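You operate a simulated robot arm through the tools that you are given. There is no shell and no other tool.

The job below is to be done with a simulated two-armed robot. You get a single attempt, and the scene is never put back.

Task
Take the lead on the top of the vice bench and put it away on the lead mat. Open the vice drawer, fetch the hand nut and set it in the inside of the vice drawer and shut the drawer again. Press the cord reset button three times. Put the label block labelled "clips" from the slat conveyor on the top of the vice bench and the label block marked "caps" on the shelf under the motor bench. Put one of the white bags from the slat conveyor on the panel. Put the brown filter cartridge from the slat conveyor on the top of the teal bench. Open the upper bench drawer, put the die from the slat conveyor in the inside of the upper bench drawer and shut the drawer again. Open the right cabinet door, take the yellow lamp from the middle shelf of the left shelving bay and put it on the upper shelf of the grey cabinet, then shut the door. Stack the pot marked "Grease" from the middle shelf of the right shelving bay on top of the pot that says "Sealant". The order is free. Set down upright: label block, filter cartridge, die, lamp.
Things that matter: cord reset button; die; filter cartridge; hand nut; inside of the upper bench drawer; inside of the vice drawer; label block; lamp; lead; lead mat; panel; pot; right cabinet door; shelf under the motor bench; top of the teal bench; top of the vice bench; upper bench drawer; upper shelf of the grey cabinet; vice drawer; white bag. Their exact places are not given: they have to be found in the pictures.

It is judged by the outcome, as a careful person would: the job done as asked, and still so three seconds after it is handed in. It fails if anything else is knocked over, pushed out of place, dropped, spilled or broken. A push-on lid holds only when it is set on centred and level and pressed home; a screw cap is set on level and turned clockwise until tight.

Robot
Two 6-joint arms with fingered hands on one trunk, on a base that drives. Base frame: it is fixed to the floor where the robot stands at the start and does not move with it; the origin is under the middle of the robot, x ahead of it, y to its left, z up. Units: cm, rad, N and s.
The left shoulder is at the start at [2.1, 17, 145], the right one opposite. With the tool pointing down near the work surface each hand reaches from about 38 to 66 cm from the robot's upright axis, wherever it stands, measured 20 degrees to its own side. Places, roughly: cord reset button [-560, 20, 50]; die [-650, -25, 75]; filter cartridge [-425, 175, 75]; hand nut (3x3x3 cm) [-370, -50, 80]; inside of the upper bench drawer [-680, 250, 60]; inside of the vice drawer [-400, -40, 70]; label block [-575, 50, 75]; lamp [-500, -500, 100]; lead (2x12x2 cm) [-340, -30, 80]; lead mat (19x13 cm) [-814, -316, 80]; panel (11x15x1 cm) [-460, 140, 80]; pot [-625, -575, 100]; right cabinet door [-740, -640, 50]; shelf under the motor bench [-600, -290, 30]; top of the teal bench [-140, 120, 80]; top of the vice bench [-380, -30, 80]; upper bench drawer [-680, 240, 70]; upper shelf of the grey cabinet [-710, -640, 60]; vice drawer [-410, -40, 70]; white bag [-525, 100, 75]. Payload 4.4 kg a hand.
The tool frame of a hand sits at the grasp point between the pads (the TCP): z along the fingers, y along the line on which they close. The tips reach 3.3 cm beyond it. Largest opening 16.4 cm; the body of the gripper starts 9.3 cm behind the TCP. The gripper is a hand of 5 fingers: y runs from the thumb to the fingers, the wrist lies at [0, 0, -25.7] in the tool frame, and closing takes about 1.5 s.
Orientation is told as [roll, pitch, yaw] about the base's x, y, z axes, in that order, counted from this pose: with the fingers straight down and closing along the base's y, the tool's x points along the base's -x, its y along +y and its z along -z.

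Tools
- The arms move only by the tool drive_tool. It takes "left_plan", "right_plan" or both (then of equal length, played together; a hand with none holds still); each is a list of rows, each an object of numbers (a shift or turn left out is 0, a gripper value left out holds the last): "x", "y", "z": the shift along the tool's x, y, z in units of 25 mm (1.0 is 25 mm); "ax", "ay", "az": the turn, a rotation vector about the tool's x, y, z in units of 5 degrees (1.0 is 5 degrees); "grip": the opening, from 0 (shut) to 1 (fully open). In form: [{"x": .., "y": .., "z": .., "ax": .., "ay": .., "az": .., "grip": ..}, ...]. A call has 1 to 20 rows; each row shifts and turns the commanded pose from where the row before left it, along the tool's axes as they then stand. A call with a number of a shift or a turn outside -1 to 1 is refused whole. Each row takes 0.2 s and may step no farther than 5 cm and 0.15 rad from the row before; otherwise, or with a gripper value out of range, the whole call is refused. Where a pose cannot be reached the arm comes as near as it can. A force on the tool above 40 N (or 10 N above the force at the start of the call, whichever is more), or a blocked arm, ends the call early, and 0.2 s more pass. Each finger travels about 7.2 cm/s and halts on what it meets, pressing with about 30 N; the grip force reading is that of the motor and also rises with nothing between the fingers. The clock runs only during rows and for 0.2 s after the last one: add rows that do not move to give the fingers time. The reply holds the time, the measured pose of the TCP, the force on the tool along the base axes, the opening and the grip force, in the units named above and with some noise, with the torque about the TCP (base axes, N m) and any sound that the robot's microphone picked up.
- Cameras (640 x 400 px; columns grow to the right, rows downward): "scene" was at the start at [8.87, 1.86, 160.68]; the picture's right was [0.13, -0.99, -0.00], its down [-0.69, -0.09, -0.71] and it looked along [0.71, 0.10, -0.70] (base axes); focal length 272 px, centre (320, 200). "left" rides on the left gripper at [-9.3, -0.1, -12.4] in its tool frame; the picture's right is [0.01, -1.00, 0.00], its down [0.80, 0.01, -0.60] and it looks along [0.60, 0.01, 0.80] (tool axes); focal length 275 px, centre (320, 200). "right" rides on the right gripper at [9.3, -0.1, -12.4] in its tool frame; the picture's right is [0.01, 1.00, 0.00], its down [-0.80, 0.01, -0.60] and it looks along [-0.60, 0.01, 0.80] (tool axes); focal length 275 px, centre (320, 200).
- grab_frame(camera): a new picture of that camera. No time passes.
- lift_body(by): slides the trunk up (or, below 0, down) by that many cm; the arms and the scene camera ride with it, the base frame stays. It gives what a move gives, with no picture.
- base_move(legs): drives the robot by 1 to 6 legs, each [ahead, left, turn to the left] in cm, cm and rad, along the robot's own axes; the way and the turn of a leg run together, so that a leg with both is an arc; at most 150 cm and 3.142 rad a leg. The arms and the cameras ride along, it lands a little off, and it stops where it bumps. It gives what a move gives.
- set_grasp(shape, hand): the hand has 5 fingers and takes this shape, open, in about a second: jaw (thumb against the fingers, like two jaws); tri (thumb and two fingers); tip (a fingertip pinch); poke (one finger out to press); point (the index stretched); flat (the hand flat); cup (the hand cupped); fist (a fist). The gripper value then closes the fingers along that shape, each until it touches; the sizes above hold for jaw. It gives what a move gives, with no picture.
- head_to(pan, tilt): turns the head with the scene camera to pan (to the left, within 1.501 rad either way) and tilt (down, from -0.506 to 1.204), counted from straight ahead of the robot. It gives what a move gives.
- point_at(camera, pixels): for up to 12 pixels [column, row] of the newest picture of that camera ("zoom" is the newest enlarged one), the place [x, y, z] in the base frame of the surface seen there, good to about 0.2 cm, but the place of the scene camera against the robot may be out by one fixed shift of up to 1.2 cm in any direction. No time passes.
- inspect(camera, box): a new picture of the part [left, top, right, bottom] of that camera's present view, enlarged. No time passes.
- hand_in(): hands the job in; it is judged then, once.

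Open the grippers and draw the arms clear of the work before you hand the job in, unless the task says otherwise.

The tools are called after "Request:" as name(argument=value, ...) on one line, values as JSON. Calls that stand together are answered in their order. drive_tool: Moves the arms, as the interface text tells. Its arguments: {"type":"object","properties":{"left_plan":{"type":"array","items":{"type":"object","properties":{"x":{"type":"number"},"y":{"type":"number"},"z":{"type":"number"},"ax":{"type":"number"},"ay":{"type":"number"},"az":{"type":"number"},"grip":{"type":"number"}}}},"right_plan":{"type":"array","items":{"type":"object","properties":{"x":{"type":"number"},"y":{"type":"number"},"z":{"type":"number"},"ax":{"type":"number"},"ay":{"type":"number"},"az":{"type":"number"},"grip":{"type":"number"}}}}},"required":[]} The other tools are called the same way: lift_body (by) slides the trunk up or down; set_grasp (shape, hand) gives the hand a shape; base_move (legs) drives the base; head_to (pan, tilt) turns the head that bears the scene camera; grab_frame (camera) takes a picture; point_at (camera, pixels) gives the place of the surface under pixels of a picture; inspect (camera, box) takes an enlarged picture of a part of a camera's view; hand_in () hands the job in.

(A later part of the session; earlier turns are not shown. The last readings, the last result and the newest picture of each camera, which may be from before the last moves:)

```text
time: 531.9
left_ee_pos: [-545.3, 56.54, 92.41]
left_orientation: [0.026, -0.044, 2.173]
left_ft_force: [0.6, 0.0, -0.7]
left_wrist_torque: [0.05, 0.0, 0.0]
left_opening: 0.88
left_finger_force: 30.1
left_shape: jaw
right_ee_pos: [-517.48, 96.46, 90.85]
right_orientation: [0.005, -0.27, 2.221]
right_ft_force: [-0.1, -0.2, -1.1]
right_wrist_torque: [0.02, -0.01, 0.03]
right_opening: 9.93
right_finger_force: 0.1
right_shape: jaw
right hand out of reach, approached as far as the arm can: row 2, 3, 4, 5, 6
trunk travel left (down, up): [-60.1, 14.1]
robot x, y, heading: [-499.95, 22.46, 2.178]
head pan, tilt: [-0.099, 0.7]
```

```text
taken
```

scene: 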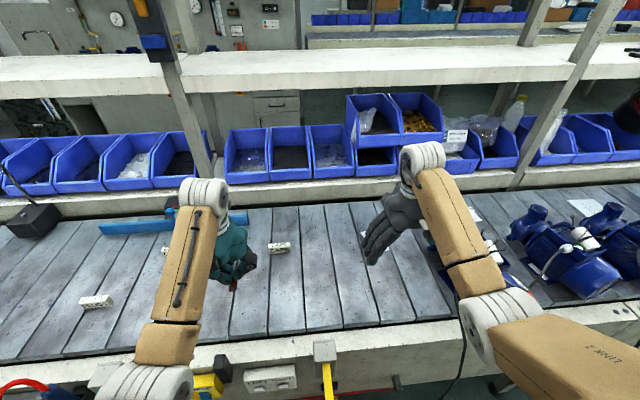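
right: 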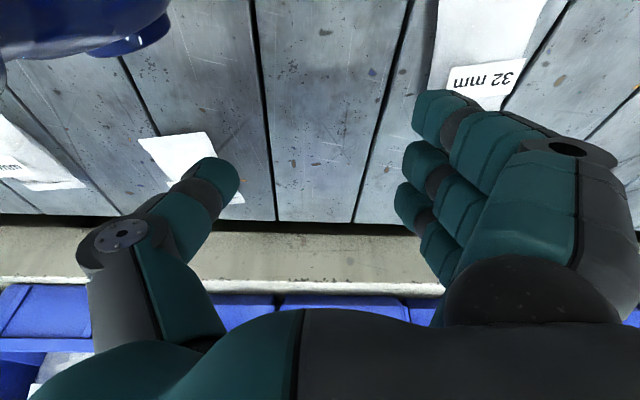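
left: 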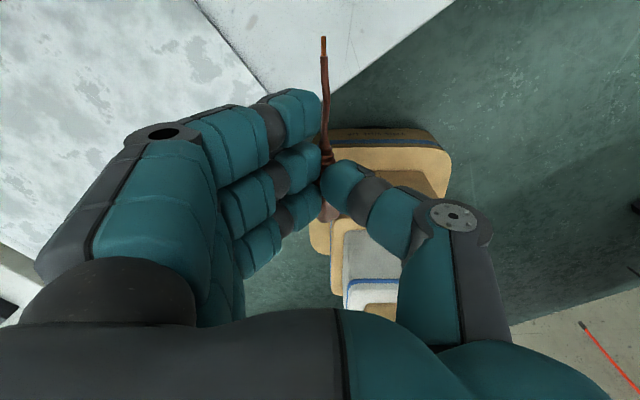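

The arm is nearly straight. I pull it back in small steps, raise the left hand, and will lower the trunk so the shoulder comes to wrist height.

Request:
drive_tool(left_plan=[{"z": -0.8}, {"z": -0.8}, {"z": -0.8}, {"z": -0.8}, {"z": -0.8}, {"z": -0.8}, {}, {}], right_plan=[{"x": 0.2}, {"x": 0.3}, {"x": 0.4}, {"x": 0.5}, {"x": 0.6}, {"x": 0.6}, {"x": 0.6}, {"x": 0.6}])

```text
time: 533.7
left_ee_pos: [-545.56, 56.63, 92.43]
left_orientation: [0.024, -0.043, 2.172]
left_ft_force: [0.2, -0.4, 0.5]
left_wrist_torque: [0.02, -0.01, 0.01]
left_opening: 0.89
left_finger_force: 30.0
left_shape: jaw
left hand out of reach, approached as far as the arm can: row 1, 2, 3, 4, 5, 6
right_ee_pos: [-510.96, 90.23, 88.73]
right_orientation: [-0.004, -0.272, 2.225]
right_ft_force: [-13.1, 12.2, 7.3]
right_wrist_torque: [-0.43, -1.22, 1.16]
right_opening: 9.87
right_finger_force: 0.0
right_shape: jaw
right hand out of reach, approached as far as the arm can: row 1, 4, 8
trunk travel left (down, up): [-60.1, 14.1]
robot x, y, heading: [-500.13, 22.57, 2.177]
head pan, tilt: [-0.099, 0.7]
```

The thumb is touching the pump (19 N). I move the right hand left right away.

Request:
drive_tool(right_plan=[{"y": 0.4}, {"y": 0.5}, {"y": 0.5}, {"y": 0.5}])

Request:
grab_frame(camera="right")

Request:
grab_frame(camera="scene")

```text
time: 534.7
left_ee_pos: [-545.29, 56.5, 92.52]
left_orientation: [0.024, -0.048, 2.173]
left_ft_force: [-0.1, 0.5, -0.2]
left_wrist_torque: [-0.01, 0.03, -0.01]
left_opening: 0.91
left_finger_force: 30.1
left_shape: jaw
right_ee_pos: [-511.19, 89.82, 89.9]
right_orientation: [-0.001, -0.268, 2.221]
right_ft_force: [-0.8, 0.4, 0.8]
right_wrist_torque: [0.04, -0.03, 0.02]
right_opening: 9.88
right_finger_force: 0.0
right_shape: jaw
right hand out of reach, approached as far as the arm can: row 1, 2, 3, 4
trunk travel left (down, up): [-60.1, 14.1]
robot x, y, heading: [-500.32, 22.8, 2.171]
head pan, tilt: [-0.099, 0.7]
```

```text
taken
```

right: 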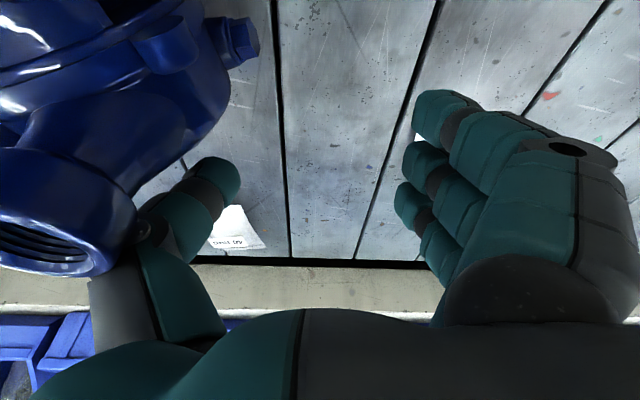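

```text
taken
```

scene: 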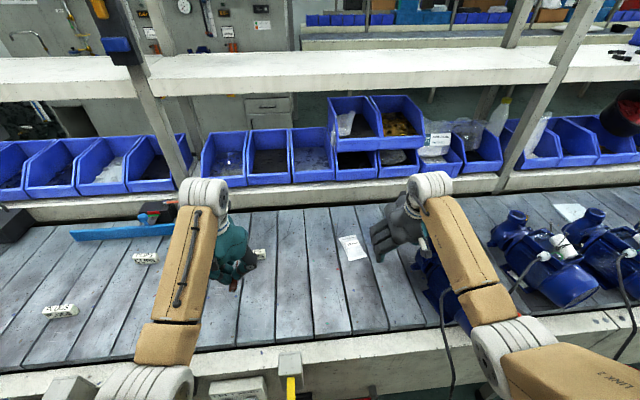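

The bag is now left of the hand. I strafe the base left 9 cm to get clear of the pump.

Request:
base_move(legs=[[0, 9, 0]])

Request:
grab_frame(camera="right")

```text
time: 535.8
left_ee_pos: [-553.01, 51.22, 92.36]
left_orientation: [0.023, -0.045, 2.173]
left_ft_force: [-0.4, -0.7, -1.4]
left_wrist_torque: [0.04, -0.03, 0.0]
left_opening: 0.9
left_finger_force: 30.2
left_shape: jaw
right_ee_pos: [-518.96, 84.54, 89.97]
right_orientation: [-0.002, -0.269, 2.223]
right_ft_force: [-0.2, -1.6, 0.2]
right_wrist_torque: [0.01, -0.05, -0.01]
right_opening: 9.87
right_finger_force: 0.0
right_shape: jaw
trunk travel left (down, up): [-60.1, 14.1]
robot x, y, heading: [-507.42, 17.46, 2.178]
head pan, tilt: [-0.099, 0.7]
```

```text
taken
```

right: 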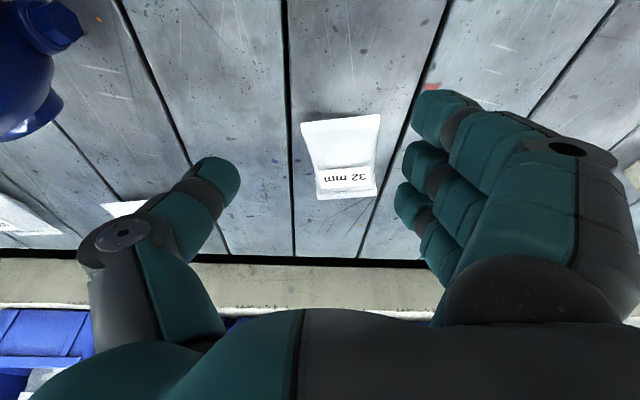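

Bag centred better now. I move 6.4 ahead and 2.3 left in small steps.

Request:
drive_tool(right_plan=[{"x": -0.4, "y": 0.15, "z": 0.1}, {"x": -0.4, "y": 0.15, "z": 0.1}, {"x": -0.4, "y": 0.15, "z": 0.1}, {"x": -0.4, "y": 0.15, "z": 0.1}, {"x": -0.4, "y": 0.15, "z": 0.1}, {"x": -0.4, "y": 0.15, "z": 0.1}, {}])

Request:
grab_frame(camera="right")

```text
time: 537.4
left_ee_pos: [-552.74, 51.23, 92.4]
left_orientation: [0.028, -0.045, 2.174]
left_ft_force: [0.3, 0.0, -0.6]
left_wrist_torque: [0.01, 0.0, -0.02]
left_opening: 0.89
left_finger_force: 30.1
left_shape: jaw
right_ee_pos: [-523.46, 89.11, 90.5]
right_orientation: [0.012, -0.271, 2.223]
right_ft_force: [0.3, -0.3, -0.7]
right_wrist_torque: [-0.04, 0.02, 0.03]
right_opening: 9.89
right_finger_force: 0.0
right_shape: jaw
right hand out of reach, approached as far as the arm can: row 4, 6
trunk travel left (down, up): [-60.1, 14.1]
robot x, y, heading: [-507.85, 17.36, 2.173]
head pan, tilt: [-0.099, 0.7]
```

```text
taken
```

right: 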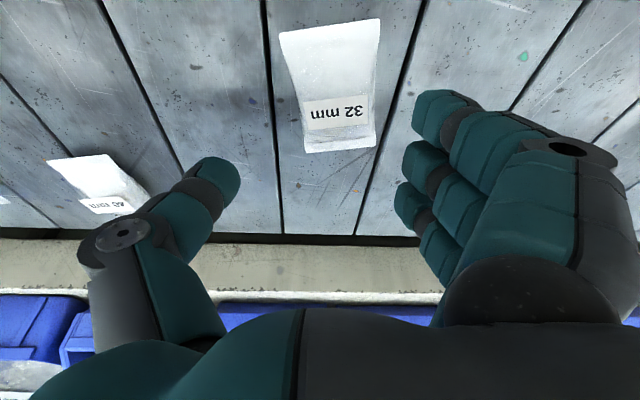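

TCP is over the bag. I lower the trunk 5.5 cm.

Request:
lift_body(by=-5.5)

Request:
grab_frame(camera="right")

Request:
point_at(camera="right", pixels=[[330, 130], [340, 180], [315, 170], [370, 165], [340, 110]])

```text
time: 538.4
left_ee_pos: [-552.77, 51.09, 86.63]
left_orientation: [0.025, -0.041, 2.172]
left_ft_force: [0.4, 0.6, -1.1]
left_wrist_torque: [0.04, 0.02, 0.03]
left_opening: 0.87
left_finger_force: 29.7
left_shape: jaw
right_ee_pos: [-523.42, 89.18, 85.17]
right_orientation: [0.011, -0.271, 2.224]
right_ft_force: [-0.9, 0.0, 0.0]
right_wrist_torque: [0.03, -0.02, 0.0]
right_opening: 9.89
right_finger_force: 0.1
right_shape: jaw
trunk travel left (down, up): [-54.6, 19.6]
robot x, y, heading: [-507.89, 17.64, 2.175]
head pan, tilt: [-0.099, 0.7]
```

```text
taken
```

right: 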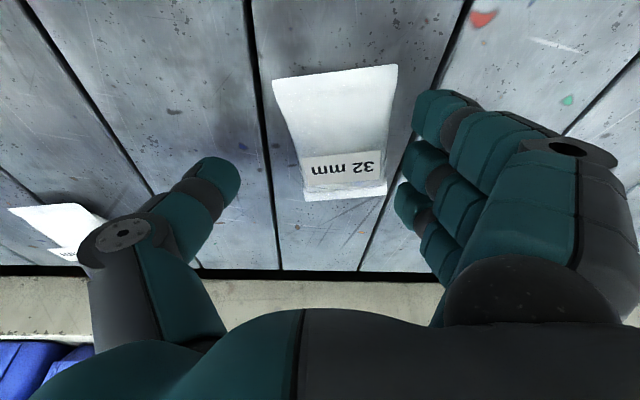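

```text
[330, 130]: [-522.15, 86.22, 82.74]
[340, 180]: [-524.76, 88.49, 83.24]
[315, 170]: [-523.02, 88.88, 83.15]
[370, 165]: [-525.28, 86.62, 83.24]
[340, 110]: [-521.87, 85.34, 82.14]
```

The bag lies between thumb and fingers. I lower 0.5 cm more and close.

Request:
lift_body(by=-0.6)

Request:
drive_tool(right_plan=[{"grip": 0.4}, {"grip": 0.25}, {"grip": 0.1}, {"grip": 0.0}, {"grip": 0.0}, {"grip": 0.0}, {"grip": 0.0}])

Request:
grab_frame(camera="right")

```text
time: 538.9
left_ee_pos: [-552.89, 51.15, 85.94]
left_orientation: [0.025, -0.04, 2.172]
left_ft_force: [0.0, -0.8, -0.8]
left_wrist_torque: [0.01, -0.03, 0.02]
left_opening: 0.87
left_finger_force: 30.3
left_shape: jaw
right_ee_pos: [-523.39, 89.08, 84.52]
right_orientation: [0.01, -0.273, 2.224]
right_ft_force: [0.5, -0.4, 3.0]
right_wrist_torque: [-0.27, 0.06, 0.03]
right_opening: 9.84
right_finger_force: 0.1
right_shape: jaw
trunk travel left (down, up): [-54.0, 20.2]
robot x, y, heading: [-507.71, 17.9, 2.174]
head pan, tilt: [-0.099, 0.7]
```

```text
time: 540.5
left_ee_pos: [-552.96, 51.02, 86.04]
left_orientation: [0.025, -0.038, 2.175]
left_ft_force: [-0.2, -0.2, -0.2]
left_wrist_torque: [-0.04, 0.0, -0.03]
left_opening: 0.91
left_finger_force: 30.2
left_shape: jaw
right_ee_pos: [-523.63, 88.98, 84.69]
right_orientation: [0.009, -0.274, 2.224]
right_ft_force: [-6.0, 0.1, 17.9]
right_wrist_torque: [-0.14, -0.08, -0.1]
right_opening: 4.57
right_finger_force: 30.0
right_shape: jaw
trunk travel left (down, up): [-54.0, 20.2]
robot x, y, heading: [-507.58, 17.63, 2.173]
head pan, tilt: [-0.099, 0.7]
```

```text
taken
```

right: 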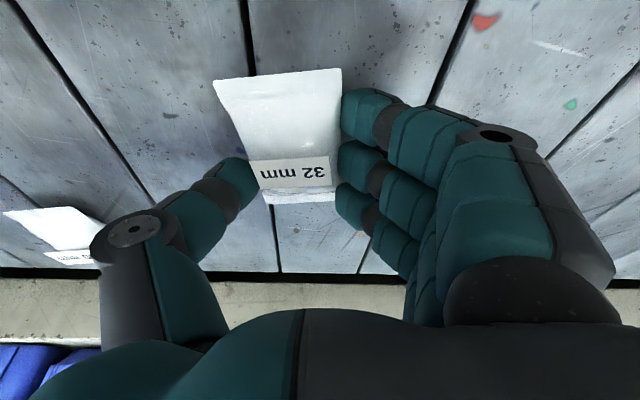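

Bag gripped (4.6 cm). I raise the trunk 5 cm and check it comes along.

Request:
lift_body(by=5)

Request:
grab_frame(camera="right")

```text
time: 541.4
left_ee_pos: [-552.94, 51.4, 91.29]
left_orientation: [0.027, -0.044, 2.172]
left_ft_force: [0.8, 0.2, -0.6]
left_wrist_torque: [-0.03, -0.01, 0.0]
left_opening: 0.89
left_finger_force: 29.3
left_shape: jaw
right_ee_pos: [-523.39, 88.98, 89.34]
right_orientation: [0.011, -0.269, 2.224]
right_ft_force: [0.4, 0.0, -1.4]
right_wrist_torque: [-0.03, 0.03, 0.02]
right_opening: 4.4
right_finger_force: 30.5
right_shape: jaw
trunk travel left (down, up): [-59.0, 15.2]
robot x, y, heading: [-507.65, 17.56, 2.18]
head pan, tilt: [-0.099, 0.7]
```

```text
taken
```

right: 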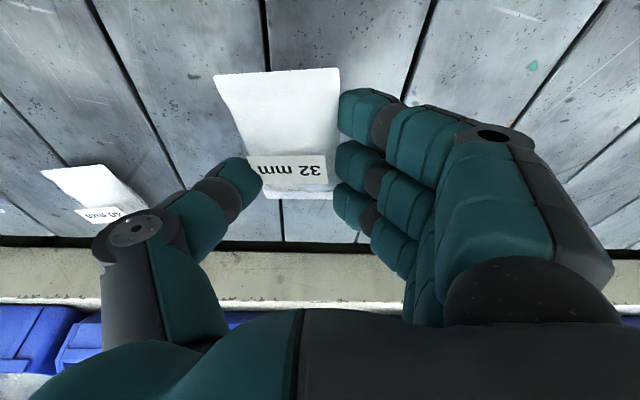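

The bag is held. I raise 8 cm, back out 38 cm from the conveyor, and then park the left hand (with the lead) at my side.

Request:
lift_body(by=7)

Request:
base_move(legs=[[-38, 0, 0]])

Request:
drive_tool(left_plan=[{"x": 0.8, "y": 0.6, "z": 0.3}, {"x": 0.8, "y": 0.6, "z": 0.3}, {"x": 0.8, "y": 0.6, "z": 0.3}, {"x": 0.8, "y": 0.6, "z": 0.3}, {"x": 0.8, "y": 0.6, "z": 0.3}, {"x": 0.8, "y": 0.6, "z": 0.3}, {"x": 0.8, "y": 0.6, "z": 0.3}, {"x": 0.8, "y": 0.6, "z": 0.3}, {"x": 0.8, "y": 0.6, "z": 0.3}, {"x": 0.8, "y": 0.6, "z": 0.3}, {"x": 0.8, "y": 0.6, "z": 0.2}, {"x": 0.8, "y": 0.6, "z": 0.2}, {"x": 0.8, "y": 0.6, "z": 0.2}, {"x": 0.8, "y": 0.6, "z": 0.2}, {"x": 0.8, "y": 0.6, "z": 0.2}, {"x": 0.8, "y": 0.6, "z": 0.2}, {"x": 0.8, "y": 0.6, "z": 0.2}, {"x": 0.8, "y": 0.6, "z": 0.2}])

Request:
grab_frame(camera="scene")

```text
time: 542.5
left_ee_pos: [-553.02, 51.37, 98.39]
left_orientation: [0.026, -0.046, 2.174]
left_ft_force: [-0.9, 0.4, 0.0]
left_wrist_torque: [-0.01, -0.03, 0.0]
left_opening: 0.87
left_finger_force: 30.0
left_shape: jaw
right_ee_pos: [-523.4, 89.06, 96.3]
right_orientation: [0.011, -0.268, 2.223]
right_ft_force: [0.4, 0.4, -1.9]
right_wrist_torque: [-0.02, -0.01, 0.01]
right_opening: 4.4
right_finger_force: 29.5
right_shape: jaw
trunk travel left (down, up): [-66.0, 8.2]
robot x, y, heading: [-507.68, 17.45, 2.181]
head pan, tilt: [-0.099, 0.7]
```

```text
time: 544.9
left_ee_pos: [-531.17, 19.96, 98.57]
left_orientation: [0.026, -0.05, 2.176]
left_ft_force: [0.1, -0.1, 1.1]
left_wrist_torque: [0.06, 0.04, 0.0]
left_opening: 0.88
left_finger_force: 30.0
left_shape: jaw
right_ee_pos: [-501.77, 57.63, 96.51]
right_orientation: [0.011, -0.272, 2.225]
right_ft_force: [0.0, 0.3, -1.5]
right_wrist_torque: [0.0, 0.02, 0.01]
right_opening: 4.4
right_finger_force: 30.4
right_shape: jaw
trunk travel left (down, up): [-66.0, 8.2]
robot x, y, heading: [-485.88, -13.58, 2.176]
head pan, tilt: [-0.099, 0.7]
```

```text
time: 548.7
left_ee_pos: [-533.88, -24.49, 85.28]
left_orientation: [0.024, -0.049, 2.175]
left_ft_force: [-0.1, -0.1, 0.5]
left_wrist_torque: [0.04, -0.05, 0.01]
left_opening: 0.9
left_finger_force: 30.2
left_shape: jaw
left hand out of reach, approached as far as the arm can: row 1
right_ee_pos: [-501.81, 57.56, 96.53]
right_orientation: [0.011, -0.272, 2.227]
right_ft_force: [0.4, -1.4, -1.1]
right_wrist_torque: [0.0, 0.01, 0.04]
right_opening: 4.4
right_finger_force: 29.8
right_shape: jaw
trunk travel left (down, up): [-66.0, 8.2]
robot x, y, heading: [-485.53, -13.93, 2.181]
head pan, tilt: [-0.099, 0.7]
```

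```text
taken
```

scene: 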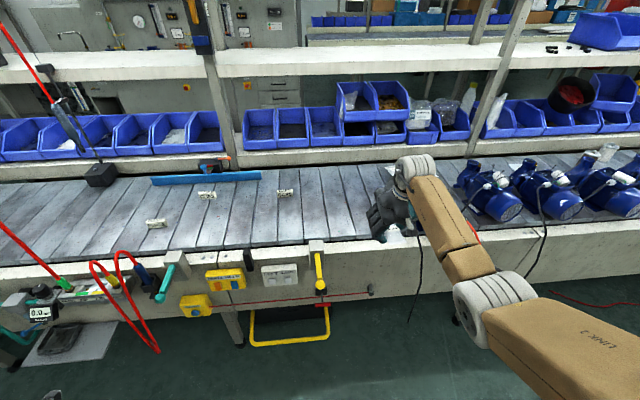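

Parked. I back 5 cm more and strafe right ~89 cm to the panel.

Request:
base_move(legs=[[-5, 0, 0], [0, -89, 0]])

Request:
head_to(pan=-0.2, tilt=0.7)

Request:
grab_frame(camera="scene")

```text
time: 553.9
left_ee_pos: [-458.02, 22.26, 85.25]
left_orientation: [0.027, -0.047, 2.168]
left_ft_force: [-0.4, -0.2, -0.4]
left_wrist_torque: [-0.01, 0.04, 0.0]
left_opening: 0.87
left_finger_force: 30.3
left_shape: jaw
right_ee_pos: [-425.39, 104.11, 96.38]
right_orientation: [0.012, -0.271, 2.217]
right_ft_force: [0.2, 0.8, -1.2]
right_wrist_torque: [-0.03, 0.07, 0.03]
right_opening: 4.39
right_finger_force: 30.0
right_shape: jaw
trunk travel left (down, up): [-66.0, 8.2]
robot x, y, heading: [-410.1, 32.6, 2.173]
head pan, tilt: [-0.099, 0.7]
```

```text
time: 554.6
left_ee_pos: [-457.95, 22.22, 85.26]
left_orientation: [0.027, -0.048, 2.167]
left_ft_force: [-0.2, -1.1, 0.0]
left_wrist_torque: [-0.01, 0.0, -0.02]
left_opening: 0.9
left_finger_force: 29.6
left_shape: jaw
right_ee_pos: [-425.49, 104.12, 96.44]
right_orientation: [0.01, -0.273, 2.217]
right_ft_force: [-0.4, -0.4, -1.6]
right_wrist_torque: [0.01, 0.02, -0.01]
right_opening: 4.41
right_finger_force: 29.9
right_shape: jaw
trunk travel left (down, up): [-66.0, 8.2]
robot x, y, heading: [-410.2, 32.63, 2.173]
head pan, tilt: [-0.201, 0.7]
```

```text
taken
```

scene: 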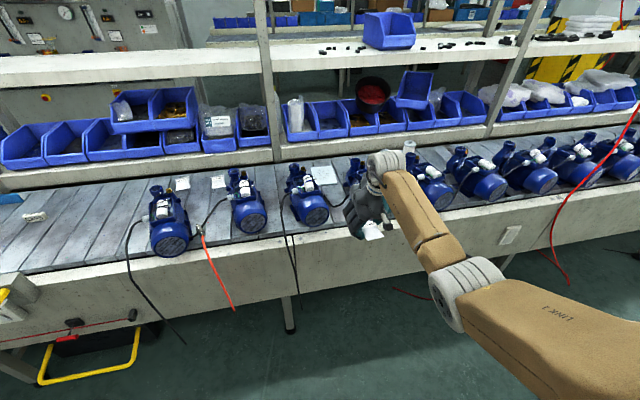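

The panel is at (325,175) between two pumps. I zoom and measure it and its neighbours.

Request:
inspect(camera="scene", box=[270, 140, 390, 240])

Request:
point_at(camera="zoom", pixels=[[290, 170], [260, 150], [350, 140], [275, 215], [370, 200], [150, 110], [185, 180], [230, 200], [420, 110], [450, 200], [390, 170], [310, 110]])

```text
4.00 times, centred on (330, 190) of scene
```

zoom: 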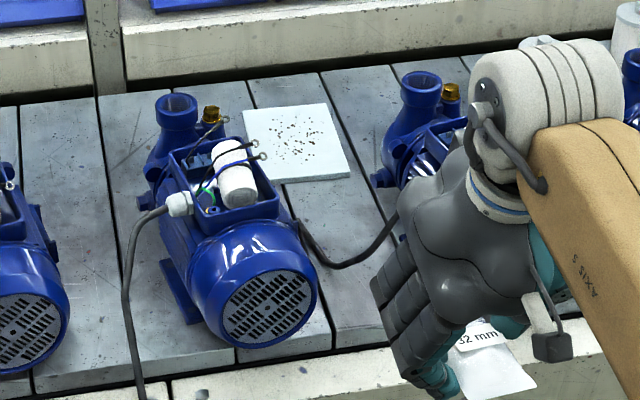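

```text
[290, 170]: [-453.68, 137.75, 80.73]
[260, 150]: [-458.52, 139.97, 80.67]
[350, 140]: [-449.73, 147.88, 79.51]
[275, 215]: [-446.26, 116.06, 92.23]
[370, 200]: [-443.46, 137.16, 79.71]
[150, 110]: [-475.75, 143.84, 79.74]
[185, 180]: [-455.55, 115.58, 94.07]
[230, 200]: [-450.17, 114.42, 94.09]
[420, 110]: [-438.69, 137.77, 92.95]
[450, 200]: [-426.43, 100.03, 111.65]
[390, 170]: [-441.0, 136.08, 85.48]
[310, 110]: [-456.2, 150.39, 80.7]
```

I query the panel's corners.

Request:
point_at(camera="zoom", pixels=[[245, 112], [324, 108], [344, 172], [280, 178], [297, 140], [212, 113], [205, 130], [175, 100], [450, 95], [415, 80]])

```text
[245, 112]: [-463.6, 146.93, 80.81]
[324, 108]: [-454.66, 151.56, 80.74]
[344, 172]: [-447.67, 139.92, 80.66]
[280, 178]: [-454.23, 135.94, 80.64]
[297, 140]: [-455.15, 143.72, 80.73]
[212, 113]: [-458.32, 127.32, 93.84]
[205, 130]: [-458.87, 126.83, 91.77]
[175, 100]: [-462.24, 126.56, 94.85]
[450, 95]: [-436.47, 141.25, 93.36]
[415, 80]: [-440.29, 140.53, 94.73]
```

Panel centre ≈(-455.6,143.4), z 80.8; the pump ports either side reach z≈95. I tilt the hand 12° more forward about the wrist for reach and raise the trunk 8 cm.

Request:
drive_tool(right_plan=[{"x": -0.54, "ay": -0.6}, {"x": -0.54, "ay": -0.6}, {"x": -0.54, "ay": -0.6}, {"x": -0.54, "ay": -0.6}, {"y": 0.5}, {"y": 0.5}, {}])

Request:
lift_body(by=7)

```text
time: 556.2
left_ee_pos: [-458.06, 22.3, 85.17]
left_orientation: [0.025, -0.048, 2.169]
left_ft_force: [0.5, -0.6, -1.2]
left_wrist_torque: [-0.01, -0.01, -0.03]
left_opening: 0.89
left_finger_force: 30.0
left_shape: jaw
right_ee_pos: [-429.32, 107.93, 98.59]
right_orientation: [0.023, -0.478, 2.217]
right_ft_force: [-0.2, 0.1, -1.1]
right_wrist_torque: [-0.04, 0.01, 0.02]
right_opening: 4.41
right_finger_force: 30.1
right_shape: jaw
right hand out of reach, approached as far as the arm can: row 5, 6
trunk travel left (down, up): [-66.0, 8.2]
robot x, y, heading: [-410.04, 32.67, 2.171]
head pan, tilt: [-0.201, 0.7]
```

```text
time: 557.3
left_ee_pos: [-458.04, 22.1, 92.26]
left_orientation: [0.026, -0.048, 2.167]
left_ft_force: [0.7, 0.0, 0.0]
left_wrist_torque: [-0.02, 0.01, -0.03]
left_opening: 0.89
left_finger_force: 30.0
left_shape: jaw
right_ee_pos: [-429.06, 108.08, 105.65]
right_orientation: [0.023, -0.477, 2.215]
right_ft_force: [0.2, 0.6, -1.4]
right_wrist_torque: [0.01, 0.01, 0.01]
right_opening: 4.4
right_finger_force: 29.5
right_shape: jaw
trunk travel left (down, up): [-73.0, 1.2]
robot x, y, heading: [-410.23, 32.46, 2.175]
head pan, tilt: [-0.201, 0.7]
```

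Bag bottom is ~100, above the ports. I drive 44 cm ahead and 1.7 left.

Request:
base_move(legs=[[43, 1.7, 0]])

Request:
grab_frame(camera="right")

Request:
grab_frame(camera="scene")

```text
time: 559.9
left_ee_pos: [-483.68, 56.48, 92.29]
left_orientation: [0.025, -0.047, 2.167]
left_ft_force: [-0.3, 0.2, -0.5]
left_wrist_torque: [0.0, -0.02, 0.03]
left_opening: 0.88
left_finger_force: 30.1
left_shape: jaw
right_ee_pos: [-454.74, 142.43, 105.67]
right_orientation: [0.023, -0.478, 2.215]
right_ft_force: [-0.7, -0.6, -1.8]
right_wrist_torque: [-0.06, 0.04, -0.01]
right_opening: 4.42
right_finger_force: 29.9
right_shape: jaw
trunk travel left (down, up): [-73.0, 1.2]
robot x, y, heading: [-435.7, 67.12, 2.173]
head pan, tilt: [-0.201, 0.7]
```

```text
taken
```

right: 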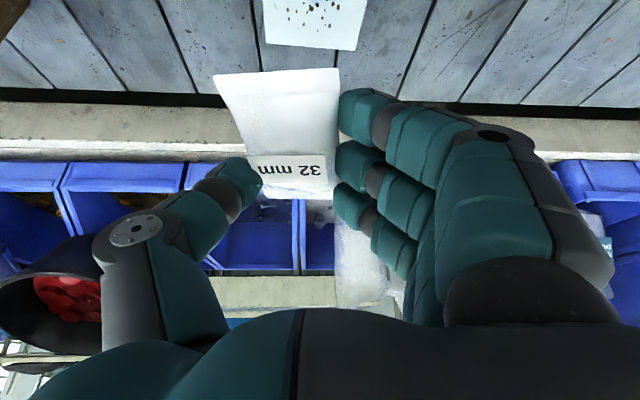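

```text
taken
```

scene: 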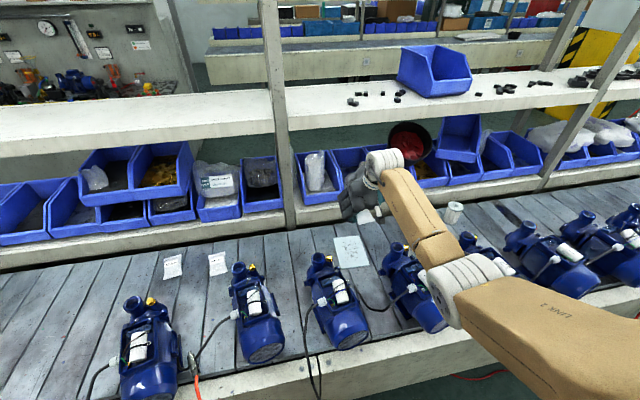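

I check the right elbow's height above the pumps before lowering.

Request:
point_at(camera="scene", pixels=[[440, 300], [455, 320], [480, 290], [430, 240], [410, 290], [400, 250], [560, 270], [350, 250]])

```text
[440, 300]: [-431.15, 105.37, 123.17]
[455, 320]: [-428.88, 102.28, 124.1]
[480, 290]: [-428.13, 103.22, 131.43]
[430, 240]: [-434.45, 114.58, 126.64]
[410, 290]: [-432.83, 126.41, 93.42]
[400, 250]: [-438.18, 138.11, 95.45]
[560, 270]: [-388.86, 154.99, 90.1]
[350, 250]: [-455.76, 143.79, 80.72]
```

Elbow stays above the pumps. I lower the trunk 15 cm.

Request:
lift_body(by=-15)

Request:
grab_frame(camera="right")

Request:
point_at(camera="right", pixels=[[330, 60], [380, 60], [380, 100], [355, 130], [250, 60], [380, 30], [300, 120], [270, 100]])

```text
time: 561.6
left_ee_pos: [-483.66, 56.41, 77.26]
left_orientation: [0.027, -0.049, 2.167]
left_ft_force: [0.9, 0.9, 0.4]
left_wrist_torque: [0.0, 0.02, -0.04]
left_opening: 0.86
left_finger_force: 29.9
left_shape: jaw
right_ee_pos: [-454.81, 142.27, 90.82]
right_orientation: [0.021, -0.482, 2.214]
right_ft_force: [-0.1, -0.3, -0.5]
right_wrist_torque: [-0.05, 0.0, 0.01]
right_opening: 4.38
right_finger_force: 29.5
right_shape: jaw
trunk travel left (down, up): [-58.0, 16.2]
robot x, y, heading: [-435.51, 66.52, 2.175]
head pan, tilt: [-0.201, 0.7]
```

```text
taken
```

right: 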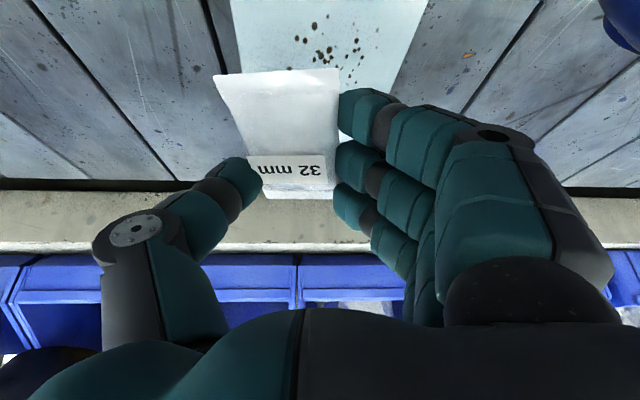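

```text
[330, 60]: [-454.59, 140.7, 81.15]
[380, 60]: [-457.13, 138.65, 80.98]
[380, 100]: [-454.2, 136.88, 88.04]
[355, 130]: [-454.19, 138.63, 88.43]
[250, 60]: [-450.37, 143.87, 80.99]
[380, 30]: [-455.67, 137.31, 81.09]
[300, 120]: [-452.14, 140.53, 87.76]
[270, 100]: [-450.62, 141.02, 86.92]
```

Panel top is z 81.05. The bag should go ~1.8 cm left and ~2 cm ahead; I adjust in small steps.

Request:
drive_tool(right_plan=[{"y": 0.35}, {"y": 0.35}, {"x": -0.3, "z": 0.15}, {"x": -0.3, "z": 0.15}, {}])

Request:
lift_body(by=-3)

Request:
grab_frame(camera="right")

```text
time: 562.8
left_ee_pos: [-483.65, 56.69, 77.21]
left_orientation: [0.025, -0.046, 2.166]
left_ft_force: [0.2, -0.1, -0.7]
left_wrist_torque: [0.01, 0.02, 0.0]
left_opening: 0.9
left_finger_force: 30.4
left_shape: jaw
right_ee_pos: [-456.59, 143.24, 90.92]
right_orientation: [0.03, -0.479, 2.217]
right_ft_force: [0.3, -0.1, -1.6]
right_wrist_torque: [0.04, -0.02, -0.02]
right_opening: 4.37
right_finger_force: 29.9
right_shape: jaw
right hand out of reach, approached as far as the arm can: row 2
trunk travel left (down, up): [-58.0, 16.2]
robot x, y, heading: [-436.04, 67.03, 2.172]
head pan, tilt: [-0.201, 0.7]
```

```text
time: 563.6
left_ee_pos: [-483.66, 56.68, 74.19]
left_orientation: [0.026, -0.049, 2.168]
left_ft_force: [0.3, -0.3, 0.4]
left_wrist_torque: [0.0, 0.02, 0.01]
left_opening: 0.88
left_finger_force: 30.1
left_shape: jaw
right_ee_pos: [-456.54, 143.2, 87.87]
right_orientation: [0.03, -0.479, 2.217]
right_ft_force: [0.9, -0.1, -1.2]
right_wrist_torque: [-0.04, 0.05, 0.01]
right_opening: 4.36
right_finger_force: 30.5
right_shape: jaw
trunk travel left (down, up): [-55.0, 19.2]
robot x, y, heading: [-435.95, 66.65, 2.175]
head pan, tilt: [-0.201, 0.7]
```

```text
taken
```

right: 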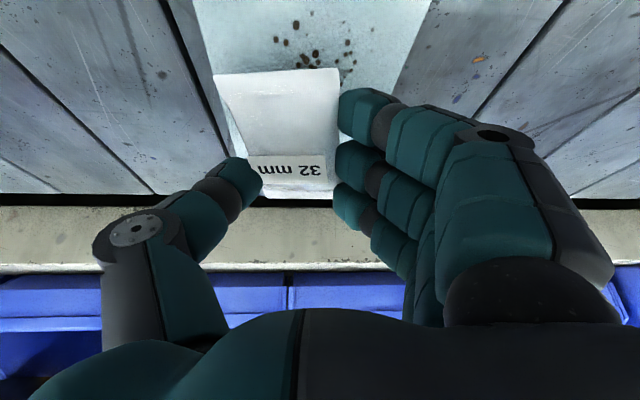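

TCP is over the panel's centre. I lower 1.2 cm to touch.

Request:
lift_body(by=-1.2)

```text
time: 564.2
left_ee_pos: [-483.57, 56.62, 73.14]
left_orientation: [0.026, -0.05, 2.168]
left_ft_force: [-0.2, -0.1, 0.2]
left_wrist_torque: [-0.01, -0.01, -0.01]
left_opening: 0.88
left_finger_force: 30.0
left_shape: jaw
right_ee_pos: [-456.54, 143.25, 86.67]
right_orientation: [0.029, -0.478, 2.214]
right_ft_force: [-0.3, -0.7, -1.5]
right_wrist_torque: [0.0, 0.01, 0.02]
right_opening: 4.41
right_finger_force: 30.0
right_shape: jaw
trunk travel left (down, up): [-53.8, 20.4]
robot x, y, heading: [-435.67, 66.5, 2.167]
head pan, tilt: [-0.201, 0.7]
```

Not yet; 0.5 cm more.

Request:
lift_body(by=-0.5)

```text
time: 564.7
left_ee_pos: [-483.69, 56.51, 72.59]
left_orientation: [0.026, -0.049, 2.169]
left_ft_force: [0.4, -0.3, -1.2]
left_wrist_torque: [-0.03, -0.01, 0.02]
left_opening: 0.86
left_finger_force: 29.8
left_shape: jaw
right_ee_pos: [-456.44, 143.41, 86.27]
right_orientation: [0.029, -0.481, 2.216]
right_ft_force: [0.1, 0.7, 5.3]
right_wrist_torque: [0.08, -0.21, 0.05]
right_opening: 4.39
right_finger_force: 30.3
right_shape: jaw
trunk travel left (down, up): [-53.3, 20.9]
robot x, y, heading: [-435.71, 66.4, 2.178]
head pan, tilt: [-0.201, 0.7]
```

Contact (5 N). I open the hand slowly.

Request:
drive_tool(right_plan=[{"grip": 0.3}, {"grip": 0.35}, {"grip": 0.4}, {"grip": 0.5}, {"grip": 0.6}, {"grip": 0.6}, {"grip": 0.6}])

Request:
grab_frame(camera="right")

```text
time: 566.3
left_ee_pos: [-483.61, 56.59, 72.51]
left_orientation: [0.025, -0.047, 2.168]
left_ft_force: [0.7, -0.6, -0.7]
left_wrist_torque: [-0.01, 0.04, -0.01]
left_opening: 0.87
left_finger_force: 30.1
left_shape: jaw
right_ee_pos: [-456.59, 143.21, 86.14]
right_orientation: [0.03, -0.478, 2.216]
right_ft_force: [0.2, 0.0, -0.4]
right_wrist_torque: [0.04, 0.02, 0.03]
right_opening: 9.73
right_finger_force: 0.0
right_shape: jaw
trunk travel left (down, up): [-53.3, 20.9]
robot x, y, heading: [-435.67, 66.95, 2.168]
head pan, tilt: [-0.201, 0.7]
```

```text
taken
```

right: 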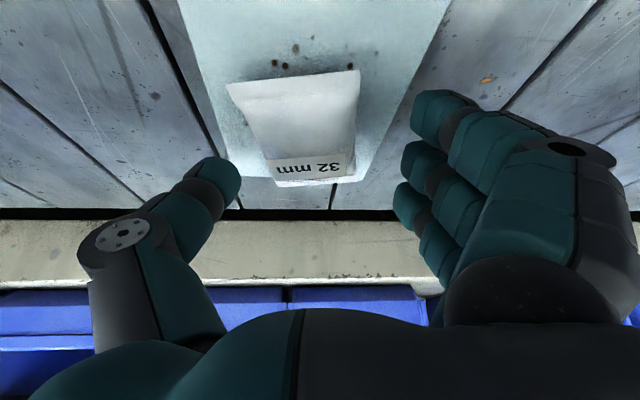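

The bag rests on the panel but its far end is right at the panel's edge. I regrip it and pull it 2 cm back.

Request:
drive_tool(right_plan=[{"grip": 0.3}, {"grip": 0.1}, {"grip": 0.0}, {"grip": 0.0}, {"grip": 0.0}, {"grip": 0.0}, {"x": -0.1, "z": -0.18}, {"x": 0.36, "z": -0.19}, {"x": 0.36, "z": -0.19}, {"x": 0.1, "z": 0.16}, {}])

Request:
grab_frame(camera="right")

```text
time: 568.7
left_ee_pos: [-483.66, 56.42, 72.6]
left_orientation: [0.024, -0.051, 2.166]
left_ft_force: [-0.3, -0.3, -0.2]
left_wrist_torque: [-0.02, 0.0, 0.04]
left_opening: 0.88
left_finger_force: 30.0
left_shape: jaw
right_ee_pos: [-455.34, 141.7, 86.89]
right_orientation: [0.028, -0.49, 2.219]
right_ft_force: [-1.6, 4.3, 28.7]
right_wrist_torque: [0.97, -0.65, 0.07]
right_opening: 3.16
right_finger_force: 29.8
right_shape: jaw
trunk travel left (down, up): [-53.3, 20.9]
robot x, y, heading: [-435.92, 66.71, 2.171]
head pan, tilt: [-0.201, 0.7]
```

```text
taken
```

right: 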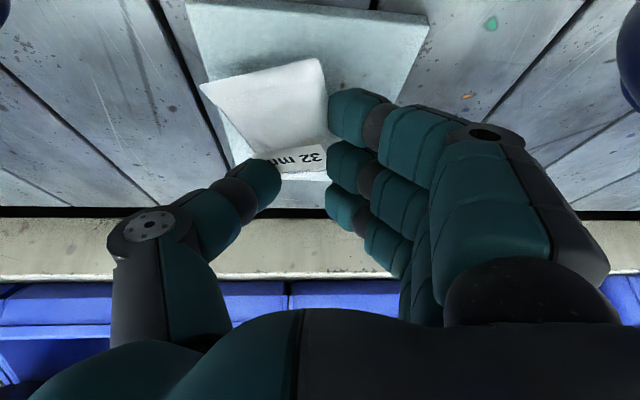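

I open again and look at bag and panel.

Request:
drive_tool(right_plan=[{"x": -0.05, "z": -0.1}, {"grip": 0.3}, {"grip": 0.4}, {"grip": 0.6}, {"grip": 0.6}, {"grip": 0.6}, {}])

Request:
grab_frame(camera="right")

Request:
point_at(camera="right", pixels=[[200, 20], [420, 25], [225, 190], [370, 200], [300, 150], [300, 180]])

```text
time: 570.3
left_ee_pos: [-483.79, 56.52, 72.57]
left_orientation: [0.026, -0.046, 2.167]
left_ft_force: [0.1, -0.2, -0.2]
left_wrist_torque: [-0.01, 0.02, -0.01]
left_opening: 0.89
left_finger_force: 30.3
left_shape: jaw
right_ee_pos: [-455.21, 141.56, 86.47]
right_orientation: [0.032, -0.476, 2.215]
right_ft_force: [-0.7, 0.4, -0.1]
right_wrist_torque: [-0.01, -0.01, 0.04]
right_opening: 9.76
right_finger_force: 0.0
right_shape: jaw
trunk travel left (down, up): [-53.3, 20.9]
robot x, y, heading: [-436.21, 66.55, 2.172]
head pan, tilt: [-0.201, 0.7]
```

```text
taken
```

right: 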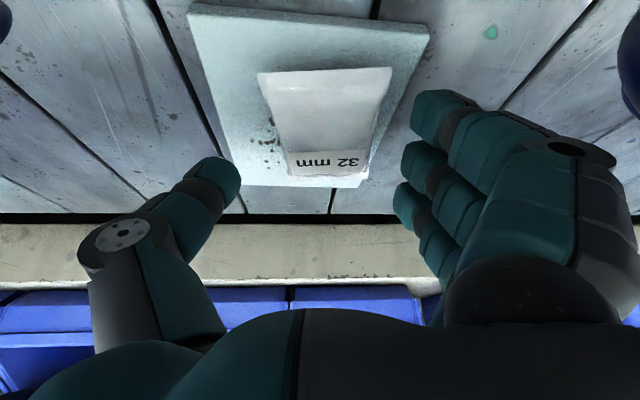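

```text
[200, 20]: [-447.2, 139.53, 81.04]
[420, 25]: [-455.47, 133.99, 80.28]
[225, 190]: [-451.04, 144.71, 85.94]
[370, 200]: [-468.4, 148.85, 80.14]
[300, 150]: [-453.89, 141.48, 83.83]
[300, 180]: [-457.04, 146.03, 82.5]
```

The panel has not moved and the bag lies ~4 cm inside its far edge. I raise the trunk 17 cm and back out.

Request:
lift_body(by=17.5)

Request:
base_move(legs=[[-43, 0, 0]])

Request:
inspect(camera="scene", box=[240, 110, 440, 260])

```text
time: 572.3
left_ee_pos: [-483.66, 56.47, 89.98]
left_orientation: [0.026, -0.047, 2.167]
left_ft_force: [-0.2, 0.8, -0.7]
left_wrist_torque: [0.02, 0.02, 0.02]
left_opening: 0.9
left_finger_force: 30.1
left_shape: jaw
right_ee_pos: [-455.17, 141.6, 103.9]
right_orientation: [0.034, -0.476, 2.215]
right_ft_force: [0.3, 0.5, -0.8]
right_wrist_torque: [-0.02, -0.02, 0.02]
right_opening: 9.76
right_finger_force: 0.1
right_shape: jaw
trunk travel left (down, up): [-70.8, 3.4]
robot x, y, heading: [-435.87, 67.04, 2.174]
head pan, tilt: [-0.201, 0.7]
```

```text
time: 574.9
left_ee_pos: [-459.17, 20.97, 90.23]
left_orientation: [0.026, -0.049, 2.169]
left_ft_force: [0.4, 0.4, 0.9]
left_wrist_torque: [-0.01, 0.01, -0.01]
left_opening: 0.86
left_finger_force: 30.4
left_shape: jaw
right_ee_pos: [-430.99, 106.17, 104.16]
right_orientation: [0.033, -0.479, 2.218]
right_ft_force: [-0.6, -0.8, 1.2]
right_wrist_torque: [0.02, 0.02, 0.01]
right_opening: 9.74
right_finger_force: 0.1
right_shape: jaw
trunk travel left (down, up): [-70.8, 3.4]
robot x, y, heading: [-411.31, 31.22, 2.173]
head pan, tilt: [-0.201, 0.7]
```

```text
2.67 times, centred on (340, 185) of scene
```

zoom: 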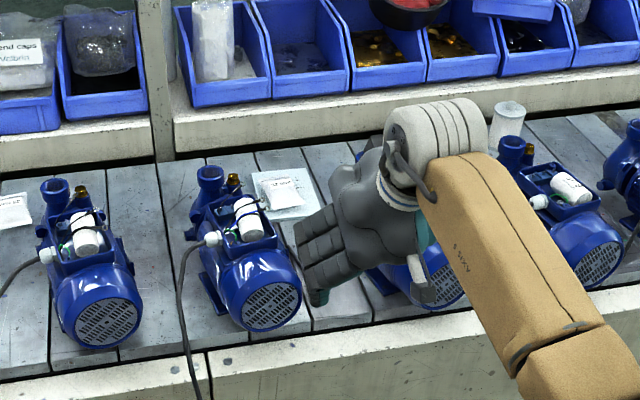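

The bag lies well on the panel. Next the brown filter: I strafe right 32 cm and look at it.

Request:
base_move(legs=[[0, -32, 0]])

Request:
head_to(pan=-0.35, tilt=0.7)

Request:
grab_frame(camera="scene")

Request:
inspect(camera="scene", box=[230, 110, 430, 260])

```text
time: 577.0
left_ee_pos: [-432.97, 39.13, 90.02]
left_orientation: [0.027, -0.048, 2.172]
left_ft_force: [0.6, 0.3, 0.0]
left_wrist_torque: [0.03, 0.04, 0.04]
left_opening: 0.89
left_finger_force: 29.9
left_shape: jaw
right_ee_pos: [-404.78, 124.2, 103.96]
right_orientation: [0.034, -0.478, 2.217]
right_ft_force: [-0.1, 0.3, -0.8]
right_wrist_torque: [-0.03, 0.04, 0.03]
right_opening: 9.78
right_finger_force: 0.1
right_shape: jaw
trunk travel left (down, up): [-70.8, 3.4]
robot x, y, heading: [-385.46, 49.5, 2.179]
head pan, tilt: [-0.201, 0.7]
```

```text
time: 577.8
left_ee_pos: [-433.09, 39.08, 90.04]
left_orientation: [0.028, -0.048, 2.171]
left_ft_force: [-1.8, -0.2, 0.1]
left_wrist_torque: [-0.02, 0.02, -0.01]
left_opening: 0.92
left_finger_force: 29.9
left_shape: jaw
right_ee_pos: [-404.92, 124.23, 104.03]
right_orientation: [0.03, -0.479, 2.218]
right_ft_force: [-0.4, 0.0, -0.4]
right_wrist_torque: [0.02, -0.02, -0.01]
right_opening: 9.76
right_finger_force: 0.0
right_shape: jaw
trunk travel left (down, up): [-70.8, 3.4]
robot x, y, heading: [-385.22, 49.33, 2.171]
head pan, tilt: [-0.351, 0.7]
```

```text
taken
```

scene: 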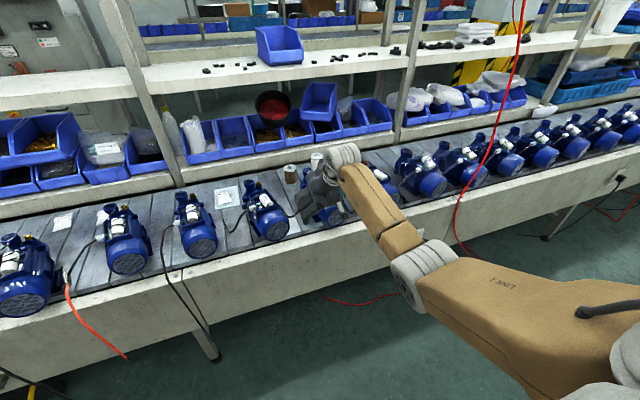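

```text
2.67 times, centred on (330, 185) of scene
```

zoom: 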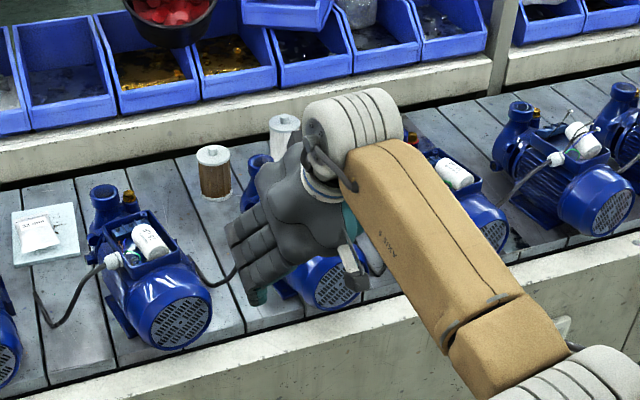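

The brown filter is at zoom (214,172), beside a pump port at (258,165). I measure.

Request:
point_at(camera="zoom", pixels=[[213, 154], [199, 158], [228, 157], [214, 175], [214, 194], [202, 180], [228, 178], [258, 158], [250, 185], [285, 125], [105, 190], [130, 195]])

```text
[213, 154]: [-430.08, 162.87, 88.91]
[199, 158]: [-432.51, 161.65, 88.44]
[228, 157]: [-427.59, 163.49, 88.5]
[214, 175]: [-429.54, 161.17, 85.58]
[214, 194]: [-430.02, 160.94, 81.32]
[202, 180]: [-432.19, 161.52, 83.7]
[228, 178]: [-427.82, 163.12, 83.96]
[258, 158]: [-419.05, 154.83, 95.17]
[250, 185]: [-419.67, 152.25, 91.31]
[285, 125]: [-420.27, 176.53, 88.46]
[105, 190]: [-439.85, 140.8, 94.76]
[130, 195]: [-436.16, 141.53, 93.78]
```

Filter centre ≈(-430.2,163.0), top ≈89.3, ~5.3 cm thick. I drive 45 cm ahead, 1.4 cm right.

Request:
base_move(legs=[[45, -1.4, 0]])

Request:
grab_frame(camera="right")

```text
time: 580.5
left_ee_pos: [-457.36, 76.82, 89.99]
left_orientation: [0.026, -0.046, 2.17]
left_ft_force: [0.4, 0.1, -0.5]
left_wrist_torque: [-0.02, 0.02, -0.03]
left_opening: 0.89
left_finger_force: 30.2
left_shape: jaw
right_ee_pos: [-429.39, 161.97, 103.91]
right_orientation: [0.031, -0.479, 2.218]
right_ft_force: [-0.6, -0.6, -0.1]
right_wrist_torque: [0.0, 0.0, 0.01]
right_opening: 9.71
right_finger_force: 0.1
right_shape: jaw
trunk travel left (down, up): [-70.8, 3.4]
robot x, y, heading: [-409.32, 87.48, 2.178]
head pan, tilt: [-0.351, 0.7]
```

```text
taken
```

right: 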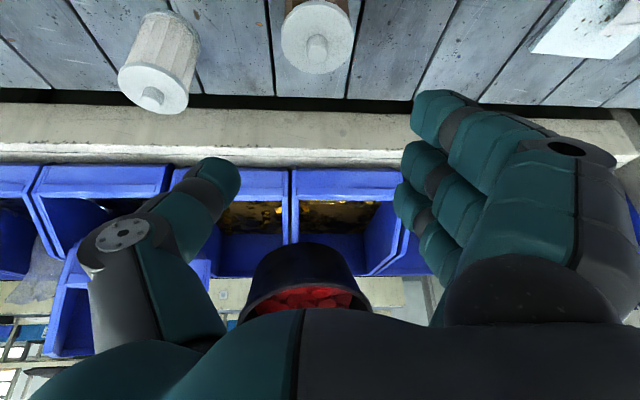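

The brown filter is at (315,35). I measure its top centre and lower 12 cm.

Request:
point_at(camera="right", pixels=[[285, 40], [350, 35], [317, 68], [317, 15], [317, 48]])

Request:
lift_body(by=-11)

Request:
grab_frame(camera="right")

```text
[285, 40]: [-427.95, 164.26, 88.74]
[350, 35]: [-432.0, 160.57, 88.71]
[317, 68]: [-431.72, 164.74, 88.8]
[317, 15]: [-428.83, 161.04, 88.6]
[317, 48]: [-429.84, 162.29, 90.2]
```

```text
time: 581.9
left_ee_pos: [-457.37, 76.71, 79.08]
left_orientation: [0.026, -0.048, 2.171]
left_ft_force: [-1.0, -0.7, -0.6]
left_wrist_torque: [0.0, 0.0, -0.01]
left_opening: 0.89
left_finger_force: 29.7
left_shape: jaw
right_ee_pos: [-429.31, 161.96, 92.99]
right_orientation: [0.033, -0.479, 2.217]
right_ft_force: [0.4, -0.3, -0.3]
right_wrist_torque: [0.01, 0.0, -0.01]
right_opening: 9.75
right_finger_force: 0.0
right_shape: jaw
trunk travel left (down, up): [-59.8, 14.4]
robot x, y, heading: [-409.77, 87.35, 2.175]
head pan, tilt: [-0.351, 0.7]
```

```text
taken
```

right: 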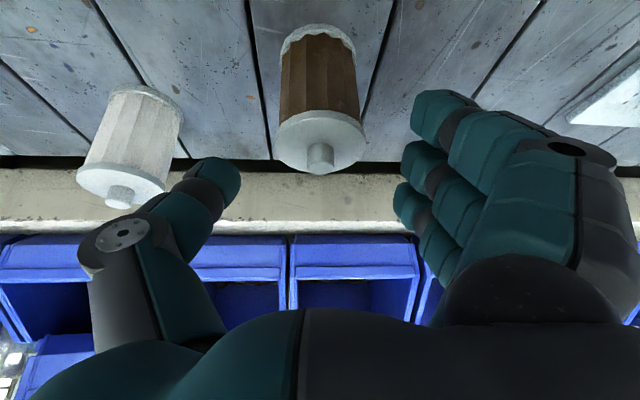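

Well aligned (within 1 cm). I lower 6.5 cm more.

Request:
lift_body(by=-6.3)

Request:
grab_frame(camera="right")

```text
time: 582.9
left_ee_pos: [-457.43, 76.74, 72.74]
left_orientation: [0.025, -0.049, 2.171]
left_ft_force: [-0.9, -0.7, -0.5]
left_wrist_torque: [0.0, -0.02, -0.01]
left_opening: 0.89
left_finger_force: 30.2
left_shape: jaw
right_ee_pos: [-429.25, 161.99, 86.75]
right_orientation: [0.033, -0.478, 2.217]
right_ft_force: [0.2, -0.7, 1.2]
right_wrist_torque: [-0.01, 0.0, -0.04]
right_opening: 9.75
right_finger_force: 0.0
right_shape: jaw
trunk travel left (down, up): [-53.5, 20.7]
robot x, y, heading: [-409.62, 87.55, 2.175]
head pan, tilt: [-0.351, 0.7]
```

```text
taken
```

right: 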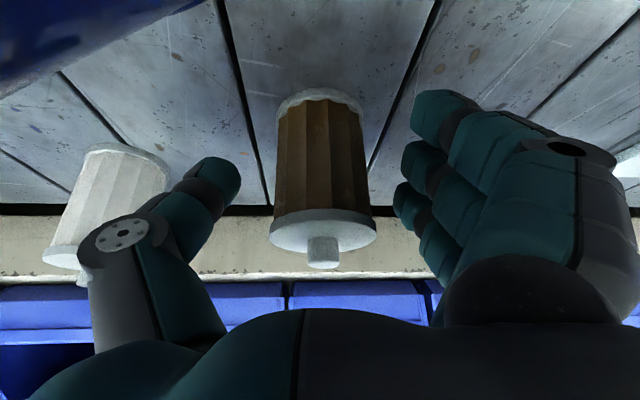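

The filter stands between thumb and fingers. I close.

Request:
drive_tool(right_plan=[{"grip": 0.4}, {"grip": 0.3}, {"grip": 0.15}, {"grip": 0.0}, {"grip": 0.0}, {"grip": 0.0}, {"grip": 0.0}])

Request:
grab_frame(camera="right")

```text
time: 584.5
left_ee_pos: [-457.44, 76.7, 72.8]
left_orientation: [0.026, -0.05, 2.174]
left_ft_force: [-0.4, 0.1, -0.2]
left_wrist_torque: [-0.04, 0.02, 0.01]
left_opening: 0.89
left_finger_force: 30.1
left_shape: jaw
right_ee_pos: [-429.24, 161.87, 86.75]
right_orientation: [0.031, -0.48, 2.22]
right_ft_force: [-0.7, -0.9, 5.3]
right_wrist_torque: [0.21, -0.12, 0.06]
right_opening: 5.16
right_finger_force: 30.2
right_shape: jaw
trunk travel left (down, up): [-53.5, 20.7]
robot x, y, heading: [-409.72, 87.13, 2.175]
head pan, tilt: [-0.351, 0.7]
```

```text
taken
```

right: 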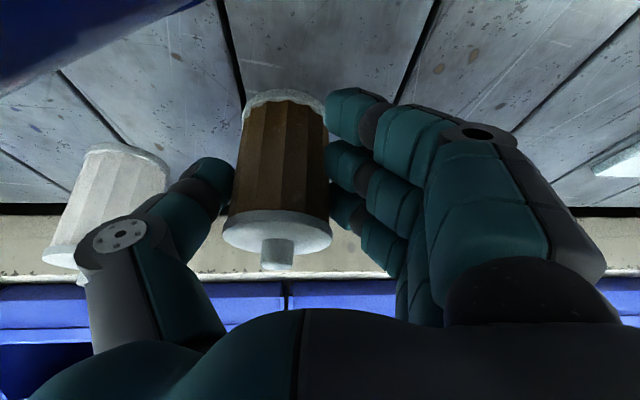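

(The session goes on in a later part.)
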